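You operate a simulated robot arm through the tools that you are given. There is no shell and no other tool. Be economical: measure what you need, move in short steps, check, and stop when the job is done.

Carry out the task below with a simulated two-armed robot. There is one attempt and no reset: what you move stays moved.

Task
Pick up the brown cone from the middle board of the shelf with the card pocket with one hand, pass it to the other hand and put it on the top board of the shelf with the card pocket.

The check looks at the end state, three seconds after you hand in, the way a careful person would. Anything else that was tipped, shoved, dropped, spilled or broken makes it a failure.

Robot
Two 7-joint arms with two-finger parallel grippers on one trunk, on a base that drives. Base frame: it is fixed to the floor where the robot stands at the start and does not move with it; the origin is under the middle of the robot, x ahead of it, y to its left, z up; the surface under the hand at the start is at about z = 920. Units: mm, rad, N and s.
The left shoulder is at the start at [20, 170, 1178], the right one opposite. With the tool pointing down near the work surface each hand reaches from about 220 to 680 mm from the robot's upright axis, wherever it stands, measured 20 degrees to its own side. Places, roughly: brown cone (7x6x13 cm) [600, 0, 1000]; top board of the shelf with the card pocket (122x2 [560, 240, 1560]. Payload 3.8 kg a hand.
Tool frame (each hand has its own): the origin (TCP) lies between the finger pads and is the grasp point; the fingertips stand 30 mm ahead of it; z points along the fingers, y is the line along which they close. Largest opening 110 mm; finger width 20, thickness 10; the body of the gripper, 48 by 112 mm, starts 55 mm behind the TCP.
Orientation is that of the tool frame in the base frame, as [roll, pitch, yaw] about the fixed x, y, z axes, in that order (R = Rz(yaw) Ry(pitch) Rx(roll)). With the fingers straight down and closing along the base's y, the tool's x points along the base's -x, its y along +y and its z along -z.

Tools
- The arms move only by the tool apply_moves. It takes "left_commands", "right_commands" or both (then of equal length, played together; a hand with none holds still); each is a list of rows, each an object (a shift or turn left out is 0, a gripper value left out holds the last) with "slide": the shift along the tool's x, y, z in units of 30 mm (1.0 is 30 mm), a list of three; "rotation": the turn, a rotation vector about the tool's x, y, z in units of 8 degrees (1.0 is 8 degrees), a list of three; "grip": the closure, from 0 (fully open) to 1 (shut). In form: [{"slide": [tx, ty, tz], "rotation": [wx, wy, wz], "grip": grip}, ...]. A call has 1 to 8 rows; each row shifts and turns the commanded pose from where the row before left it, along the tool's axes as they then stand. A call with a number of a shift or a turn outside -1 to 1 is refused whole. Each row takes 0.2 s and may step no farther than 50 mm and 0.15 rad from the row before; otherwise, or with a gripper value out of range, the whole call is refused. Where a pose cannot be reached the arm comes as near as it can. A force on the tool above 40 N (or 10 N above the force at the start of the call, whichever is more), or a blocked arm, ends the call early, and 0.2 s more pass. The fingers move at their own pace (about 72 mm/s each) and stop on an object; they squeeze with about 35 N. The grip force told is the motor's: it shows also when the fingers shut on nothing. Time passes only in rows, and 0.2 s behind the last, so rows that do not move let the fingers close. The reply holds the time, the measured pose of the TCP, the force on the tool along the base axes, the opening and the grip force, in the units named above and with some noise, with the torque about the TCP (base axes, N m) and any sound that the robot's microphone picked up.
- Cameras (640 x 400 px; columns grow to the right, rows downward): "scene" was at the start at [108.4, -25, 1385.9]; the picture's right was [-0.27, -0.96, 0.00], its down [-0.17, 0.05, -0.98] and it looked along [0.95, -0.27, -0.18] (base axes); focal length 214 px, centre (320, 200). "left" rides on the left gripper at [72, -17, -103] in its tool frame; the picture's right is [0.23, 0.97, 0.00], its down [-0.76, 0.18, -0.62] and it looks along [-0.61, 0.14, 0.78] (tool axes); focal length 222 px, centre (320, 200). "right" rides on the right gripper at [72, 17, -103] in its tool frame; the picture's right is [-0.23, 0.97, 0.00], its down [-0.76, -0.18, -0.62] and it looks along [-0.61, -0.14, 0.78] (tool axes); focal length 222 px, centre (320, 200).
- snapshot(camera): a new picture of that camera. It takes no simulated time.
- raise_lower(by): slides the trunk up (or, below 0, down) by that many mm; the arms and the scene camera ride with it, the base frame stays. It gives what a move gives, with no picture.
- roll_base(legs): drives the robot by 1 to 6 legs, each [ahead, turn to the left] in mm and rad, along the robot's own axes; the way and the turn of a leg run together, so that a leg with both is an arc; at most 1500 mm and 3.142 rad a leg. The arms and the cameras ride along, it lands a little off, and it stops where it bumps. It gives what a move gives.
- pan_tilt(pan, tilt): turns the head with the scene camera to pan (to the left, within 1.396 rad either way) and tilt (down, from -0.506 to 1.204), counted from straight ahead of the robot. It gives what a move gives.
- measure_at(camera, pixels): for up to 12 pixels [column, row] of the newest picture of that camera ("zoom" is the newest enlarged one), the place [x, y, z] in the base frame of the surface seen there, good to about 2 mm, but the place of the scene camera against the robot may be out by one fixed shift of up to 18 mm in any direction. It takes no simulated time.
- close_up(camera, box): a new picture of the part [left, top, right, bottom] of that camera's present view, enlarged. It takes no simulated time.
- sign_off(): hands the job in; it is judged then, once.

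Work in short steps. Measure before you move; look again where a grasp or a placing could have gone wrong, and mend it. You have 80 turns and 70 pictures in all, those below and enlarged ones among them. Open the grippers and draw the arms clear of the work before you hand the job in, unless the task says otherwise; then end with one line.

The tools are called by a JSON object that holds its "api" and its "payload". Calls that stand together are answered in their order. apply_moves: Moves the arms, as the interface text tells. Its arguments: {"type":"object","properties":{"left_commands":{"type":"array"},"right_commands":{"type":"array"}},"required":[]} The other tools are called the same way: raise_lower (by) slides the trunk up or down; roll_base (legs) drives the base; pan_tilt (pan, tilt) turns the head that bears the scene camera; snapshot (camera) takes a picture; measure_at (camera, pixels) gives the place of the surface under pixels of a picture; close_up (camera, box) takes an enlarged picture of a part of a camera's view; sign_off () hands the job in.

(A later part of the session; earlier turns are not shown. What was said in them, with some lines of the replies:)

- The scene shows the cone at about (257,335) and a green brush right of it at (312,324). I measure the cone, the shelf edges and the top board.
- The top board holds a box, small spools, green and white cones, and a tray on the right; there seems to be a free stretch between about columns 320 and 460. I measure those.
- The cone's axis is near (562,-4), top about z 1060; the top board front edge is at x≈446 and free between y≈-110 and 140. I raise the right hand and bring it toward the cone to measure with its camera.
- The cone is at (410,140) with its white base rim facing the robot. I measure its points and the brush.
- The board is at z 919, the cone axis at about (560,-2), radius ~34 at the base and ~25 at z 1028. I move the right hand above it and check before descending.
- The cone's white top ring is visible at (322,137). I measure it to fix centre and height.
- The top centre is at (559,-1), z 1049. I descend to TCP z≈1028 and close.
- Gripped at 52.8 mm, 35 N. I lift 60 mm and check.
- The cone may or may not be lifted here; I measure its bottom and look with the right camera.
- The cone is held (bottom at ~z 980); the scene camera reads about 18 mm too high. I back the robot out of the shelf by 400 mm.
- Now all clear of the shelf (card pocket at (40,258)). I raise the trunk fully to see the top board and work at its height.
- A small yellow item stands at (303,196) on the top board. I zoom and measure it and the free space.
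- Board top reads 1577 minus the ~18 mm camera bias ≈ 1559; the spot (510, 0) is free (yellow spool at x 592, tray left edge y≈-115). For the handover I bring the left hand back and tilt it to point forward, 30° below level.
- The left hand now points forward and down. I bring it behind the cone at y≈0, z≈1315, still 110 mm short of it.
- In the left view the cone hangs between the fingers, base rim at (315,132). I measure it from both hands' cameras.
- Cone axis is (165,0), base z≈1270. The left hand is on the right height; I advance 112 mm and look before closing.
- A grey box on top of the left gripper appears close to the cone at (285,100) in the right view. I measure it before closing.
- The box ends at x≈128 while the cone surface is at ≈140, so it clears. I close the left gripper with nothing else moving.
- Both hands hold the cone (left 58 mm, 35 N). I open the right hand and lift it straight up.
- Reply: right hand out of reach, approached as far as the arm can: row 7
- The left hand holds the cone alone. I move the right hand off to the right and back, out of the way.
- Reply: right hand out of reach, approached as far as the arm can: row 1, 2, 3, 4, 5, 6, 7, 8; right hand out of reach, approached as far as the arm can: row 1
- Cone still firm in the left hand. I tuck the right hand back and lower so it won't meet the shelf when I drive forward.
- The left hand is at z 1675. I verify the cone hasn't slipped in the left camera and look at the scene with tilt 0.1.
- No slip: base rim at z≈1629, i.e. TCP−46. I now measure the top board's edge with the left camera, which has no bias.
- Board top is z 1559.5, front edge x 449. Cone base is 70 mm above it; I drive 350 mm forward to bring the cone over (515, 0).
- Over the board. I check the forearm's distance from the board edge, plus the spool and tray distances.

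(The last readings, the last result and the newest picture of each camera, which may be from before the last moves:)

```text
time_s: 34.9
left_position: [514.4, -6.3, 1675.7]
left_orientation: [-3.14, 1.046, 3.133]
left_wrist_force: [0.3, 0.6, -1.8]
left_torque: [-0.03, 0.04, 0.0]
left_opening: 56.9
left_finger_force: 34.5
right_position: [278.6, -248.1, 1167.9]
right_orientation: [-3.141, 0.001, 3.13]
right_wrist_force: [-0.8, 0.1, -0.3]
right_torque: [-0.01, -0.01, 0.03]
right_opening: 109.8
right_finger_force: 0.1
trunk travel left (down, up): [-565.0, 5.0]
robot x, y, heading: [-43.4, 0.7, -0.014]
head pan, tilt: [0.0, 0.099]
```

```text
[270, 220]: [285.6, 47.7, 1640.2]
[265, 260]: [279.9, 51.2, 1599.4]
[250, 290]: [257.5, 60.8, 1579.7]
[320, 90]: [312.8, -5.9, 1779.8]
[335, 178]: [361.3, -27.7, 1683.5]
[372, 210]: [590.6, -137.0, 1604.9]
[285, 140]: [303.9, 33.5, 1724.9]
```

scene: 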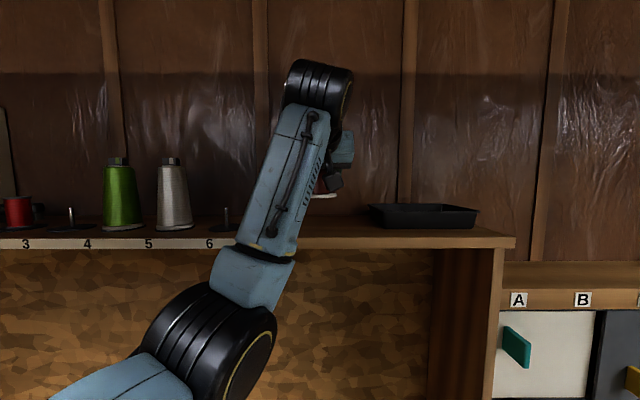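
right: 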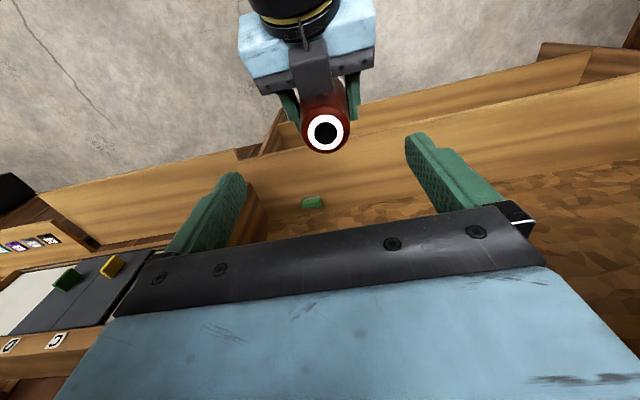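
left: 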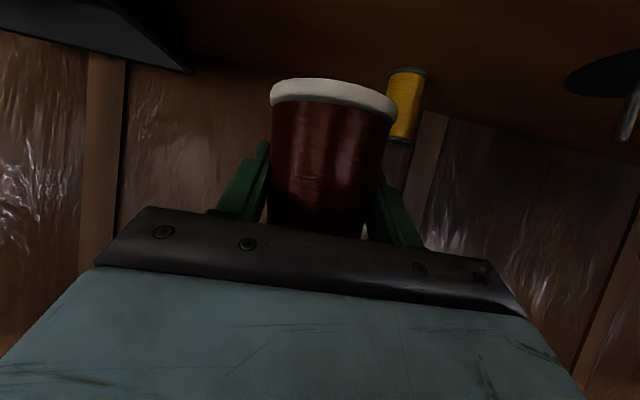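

All clear. I lower 66 mm, leaving about 3-4 mm gap.

{"api": "apply_moves", "payload": {"left_commands": [{"slide": [0.65, 0, 0.375]}, {"slide": [0.65, 0, 0.375]}, {"slide": [0.4, 0, 0.231]}, {"slide": [0.206, 0, 0.119]}, {}]}}

{"api": "snapshot", "payload": {"camera": "left"}}

```text
time_s: 36.1
left_position: [513.9, -7.3, 1610.2]
left_orientation: [3.141, 1.045, 3.132]
left_wrist_force: [-0.3, -0.2, -1.8]
left_torque: [0.01, 0.02, 0.0]
left_opening: 56.7
left_finger_force: 35.7
right_position: [279.1, -248.7, 1166.9]
right_orientation: [-3.14, -0.001, 3.133]
right_wrist_force: [-0.3, 0.6, 0.1]
right_torque: [0.04, 0.0, -0.03]
right_opening: 109.8
right_finger_force: 0.0
trunk travel left (down, up): [-565.0, 5.0]
robot x, y, heading: [-44.2, 1.6, -0.012]
head pan, tilt: [0.0, 0.099]
```

```text
36 pictures are left
```

left: 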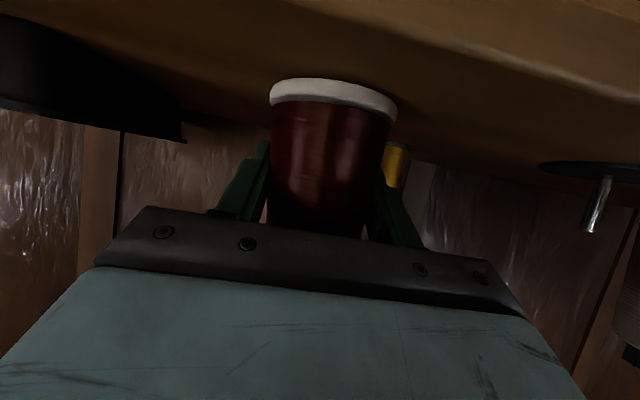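

The TCP is at 1610, gap about 4 mm. I lower in 1 mm rows until the wrist force shows contact.

{"api": "apply_moves", "payload": {"left_commands": [{"slide": [0.029, 0, 0.017]}, {"slide": [0.029, 0, 0.017]}, {"slide": [0.029, 0, 0.017]}, {}]}}

{"api": "measure_at", "payload": {"camera": "left", "pixels": [[330, 79], [300, 83], [330, 70], [360, 60]]}}

```text
time_s: 37.1
left_position: [514.0, -6.7, 1607.8]
left_orientation: [3.14, 1.054, 3.132]
left_wrist_force: [4.2, -1.1, 14.9]
left_torque: [0.4, -0.21, -0.08]
left_opening: 56.7
left_finger_force: 34.6
right_position: [279.0, -248.7, 1168.0]
right_orientation: [3.141, -0.001, 3.131]
right_wrist_force: [-0.6, -0.9, 0.2]
right_torque: [0.01, 0.01, -0.03]
right_opening: 109.8
right_finger_force: 0.1
trunk travel left (down, up): [-565.0, 5.0]
robot x, y, heading: [-46.1, -0.6, -0.01]
head pan, tilt: [0.0, 0.099]
```

```text
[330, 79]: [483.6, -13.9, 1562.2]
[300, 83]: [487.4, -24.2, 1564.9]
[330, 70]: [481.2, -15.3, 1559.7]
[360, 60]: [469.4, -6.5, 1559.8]
```

Contact at 15 N. I ease up 0.6 mm and open the left hand without other motion.

{"api": "apply_moves", "payload": {"left_commands": [{"slide": [-0.017, 0, -0.01]}, {"grip": 0.3}, {"grip": 0}, {"grip": 0}, {"grip": 0}, {"grip": 0}]}}

{"api": "snapshot", "payload": {"camera": "left"}}

```text
time_s: 38.5
left_position: [514.1, -6.8, 1607.1]
left_orientation: [3.141, 1.047, 3.13]
left_wrist_force: [1.1, -0.4, 0.6]
left_torque: [-0.01, 0.03, 0.01]
left_opening: 109.4
left_finger_force: 0.0
right_position: [279.8, -247.5, 1166.8]
right_orientation: [3.141, 0.0, 3.13]
right_wrist_force: [0.7, -0.2, 0.6]
right_torque: [-0.03, -0.05, 0.01]
right_opening: 109.8
right_finger_force: 0.1
trunk travel left (down, up): [-565.0, 5.0]
robot x, y, heading: [-47.8, -0.7, -0.013]
head pan, tilt: [0.0, 0.099]
```

```text
35 pictures are left
```

left: 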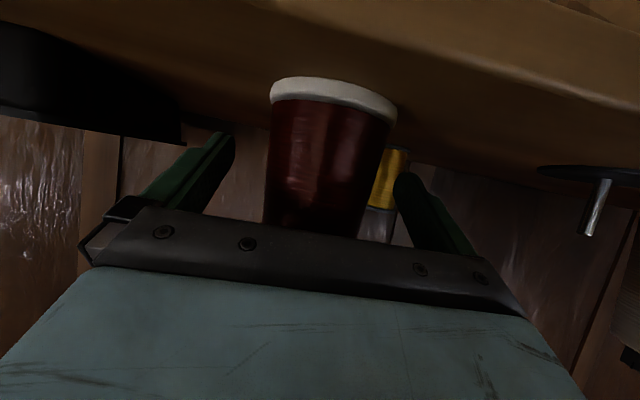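

The fingers are open and the cone stands. I draw the hand straight back 180 mm.

{"api": "apply_moves", "payload": {"left_commands": [{"slide": [0.5, 0, -0.866]}, {"slide": [0.5, 0, -0.866]}, {"slide": [0.5, 0, -0.866]}, {"slide": [0.5, 0, -0.866]}, {"slide": [0.5, 0, -0.866]}, {"slide": [0.5, 0, -0.866]}]}}

{"api": "roll_base", "payload": {"legs": [[-250, 0]]}}

{"api": "apply_moves", "payload": {"left_commands": [{"slide": [0, 1, 0]}, {"slide": [0, 1, 0]}, {"slide": [0, 1, 0]}, {"slide": [0, 1, 0]}, {"slide": [0.5, 1, 0.2]}, {"slide": [0.8, 0.6, 0.3]}, {"slide": [0.8, 0.3, 0.3]}, {"slide": [0.8, 0.3, 0.3]}]}}

{"api": "snapshot", "payload": {"camera": "scene"}}

```text
time_s: 39.9
left_position: [466.4, -19.4, 1585.6]
left_orientation: [-3.139, 1.049, 3.133]
left_wrist_force: [-0.2, 0.2, 0.4]
left_torque: [-0.01, -0.01, -0.01]
left_opening: 110.3
left_finger_force: 0.0
left hand out of reach, approached as far as the arm can: row 2, 3, 4, 5, 6
right_position: [278.6, -247.8, 1167.0]
right_orientation: [3.141, -0.001, 3.131]
right_wrist_force: [0.0, -0.8, 0.7]
right_torque: [0.03, -0.01, -0.01]
right_opening: 109.8
right_finger_force: 0.0
trunk travel left (down, up): [-565.0, 5.0]
robot x, y, heading: [-45.5, -2.1, -0.007]
head pan, tilt: [0.0, 0.099]
```

```text
time_s: 41.7
left_position: [220.5, -17.7, 1587.1]
left_orientation: [3.141, 1.049, 3.134]
left_wrist_force: [0.0, -0.2, 0.0]
left_torque: [-0.01, -0.01, 0.02]
left_opening: 109.9
left_finger_force: 0.0
right_position: [32.7, -244.0, 1167.4]
right_orientation: [3.141, -0.001, 3.131]
right_wrist_force: [-1.0, -0.4, -0.1]
right_torque: [0.0, 0.0, 0.01]
right_opening: 109.9
right_finger_force: 0.0
trunk travel left (down, up): [-565.0, 5.0]
robot x, y, heading: [-289.2, 2.0, -0.015]
head pan, tilt: [0.0, 0.099]
```

```text
time_s: 43.5
left_position: [214.2, 169.6, 1492.5]
left_orientation: [-3.14, 1.049, 3.134]
left_wrist_force: [0.0, -0.1, 1.2]
left_torque: [0.02, -0.02, 0.0]
left_opening: 110.0
left_finger_force: 0.0
left hand out of reach, approached as far as the arm can: row 2, 4
right_position: [33.3, -244.6, 1168.3]
right_orientation: [3.141, -0.001, 3.13]
right_wrist_force: [-0.1, 0.7, 0.5]
right_torque: [0.01, 0.0, 0.01]
right_opening: 109.9
right_finger_force: 0.0
trunk travel left (down, up): [-565.0, 5.0]
robot x, y, heading: [-290.7, 1.0, -0.005]
head pan, tilt: [0.0, 0.099]
```

```text
34 pictures are left
```

scene: 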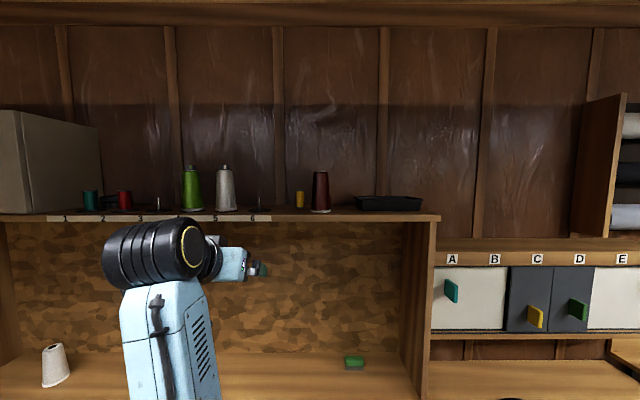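

The cone stands on the top board at (320,192). I zoom in to verify it's upright and nothing else moved.

{"api": "close_up", "payload": {"camera": "scene", "box": [60, 140, 440, 380]}}

{"api": "measure_at", "payload": {"camera": "scene", "pixels": [[320, 192], [320, 209], [320, 174], [299, 199], [355, 203], [354, 362]]}}

```text
1.67 times, centred on (250, 260) of scene
```

zoom: 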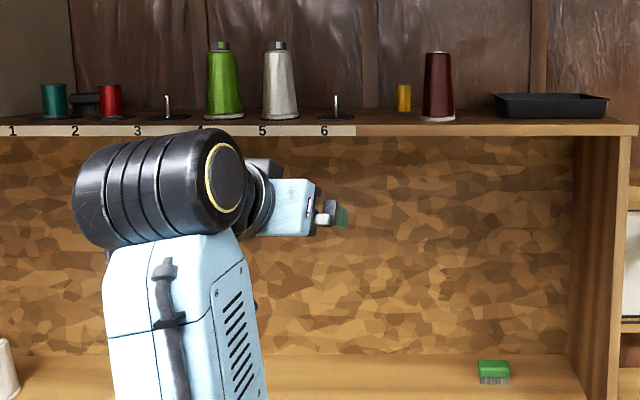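

```text
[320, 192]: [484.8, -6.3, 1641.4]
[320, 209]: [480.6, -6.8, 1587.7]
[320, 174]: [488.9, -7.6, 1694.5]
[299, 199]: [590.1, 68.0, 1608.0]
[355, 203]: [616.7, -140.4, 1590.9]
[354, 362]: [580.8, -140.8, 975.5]
```

The cone is upright at about (514,-7) on the top board, the other objects are where they were, and both arms are clear with grippers open. I hand in.

{"api": "sign_off", "payload": {}}

```text
The job is handed in.
```

The brown cone was picked up with the right hand, passed to the left hand, and now stands upright on the top board of the shelf with the card pocket; the last picture shows nothing else moved.
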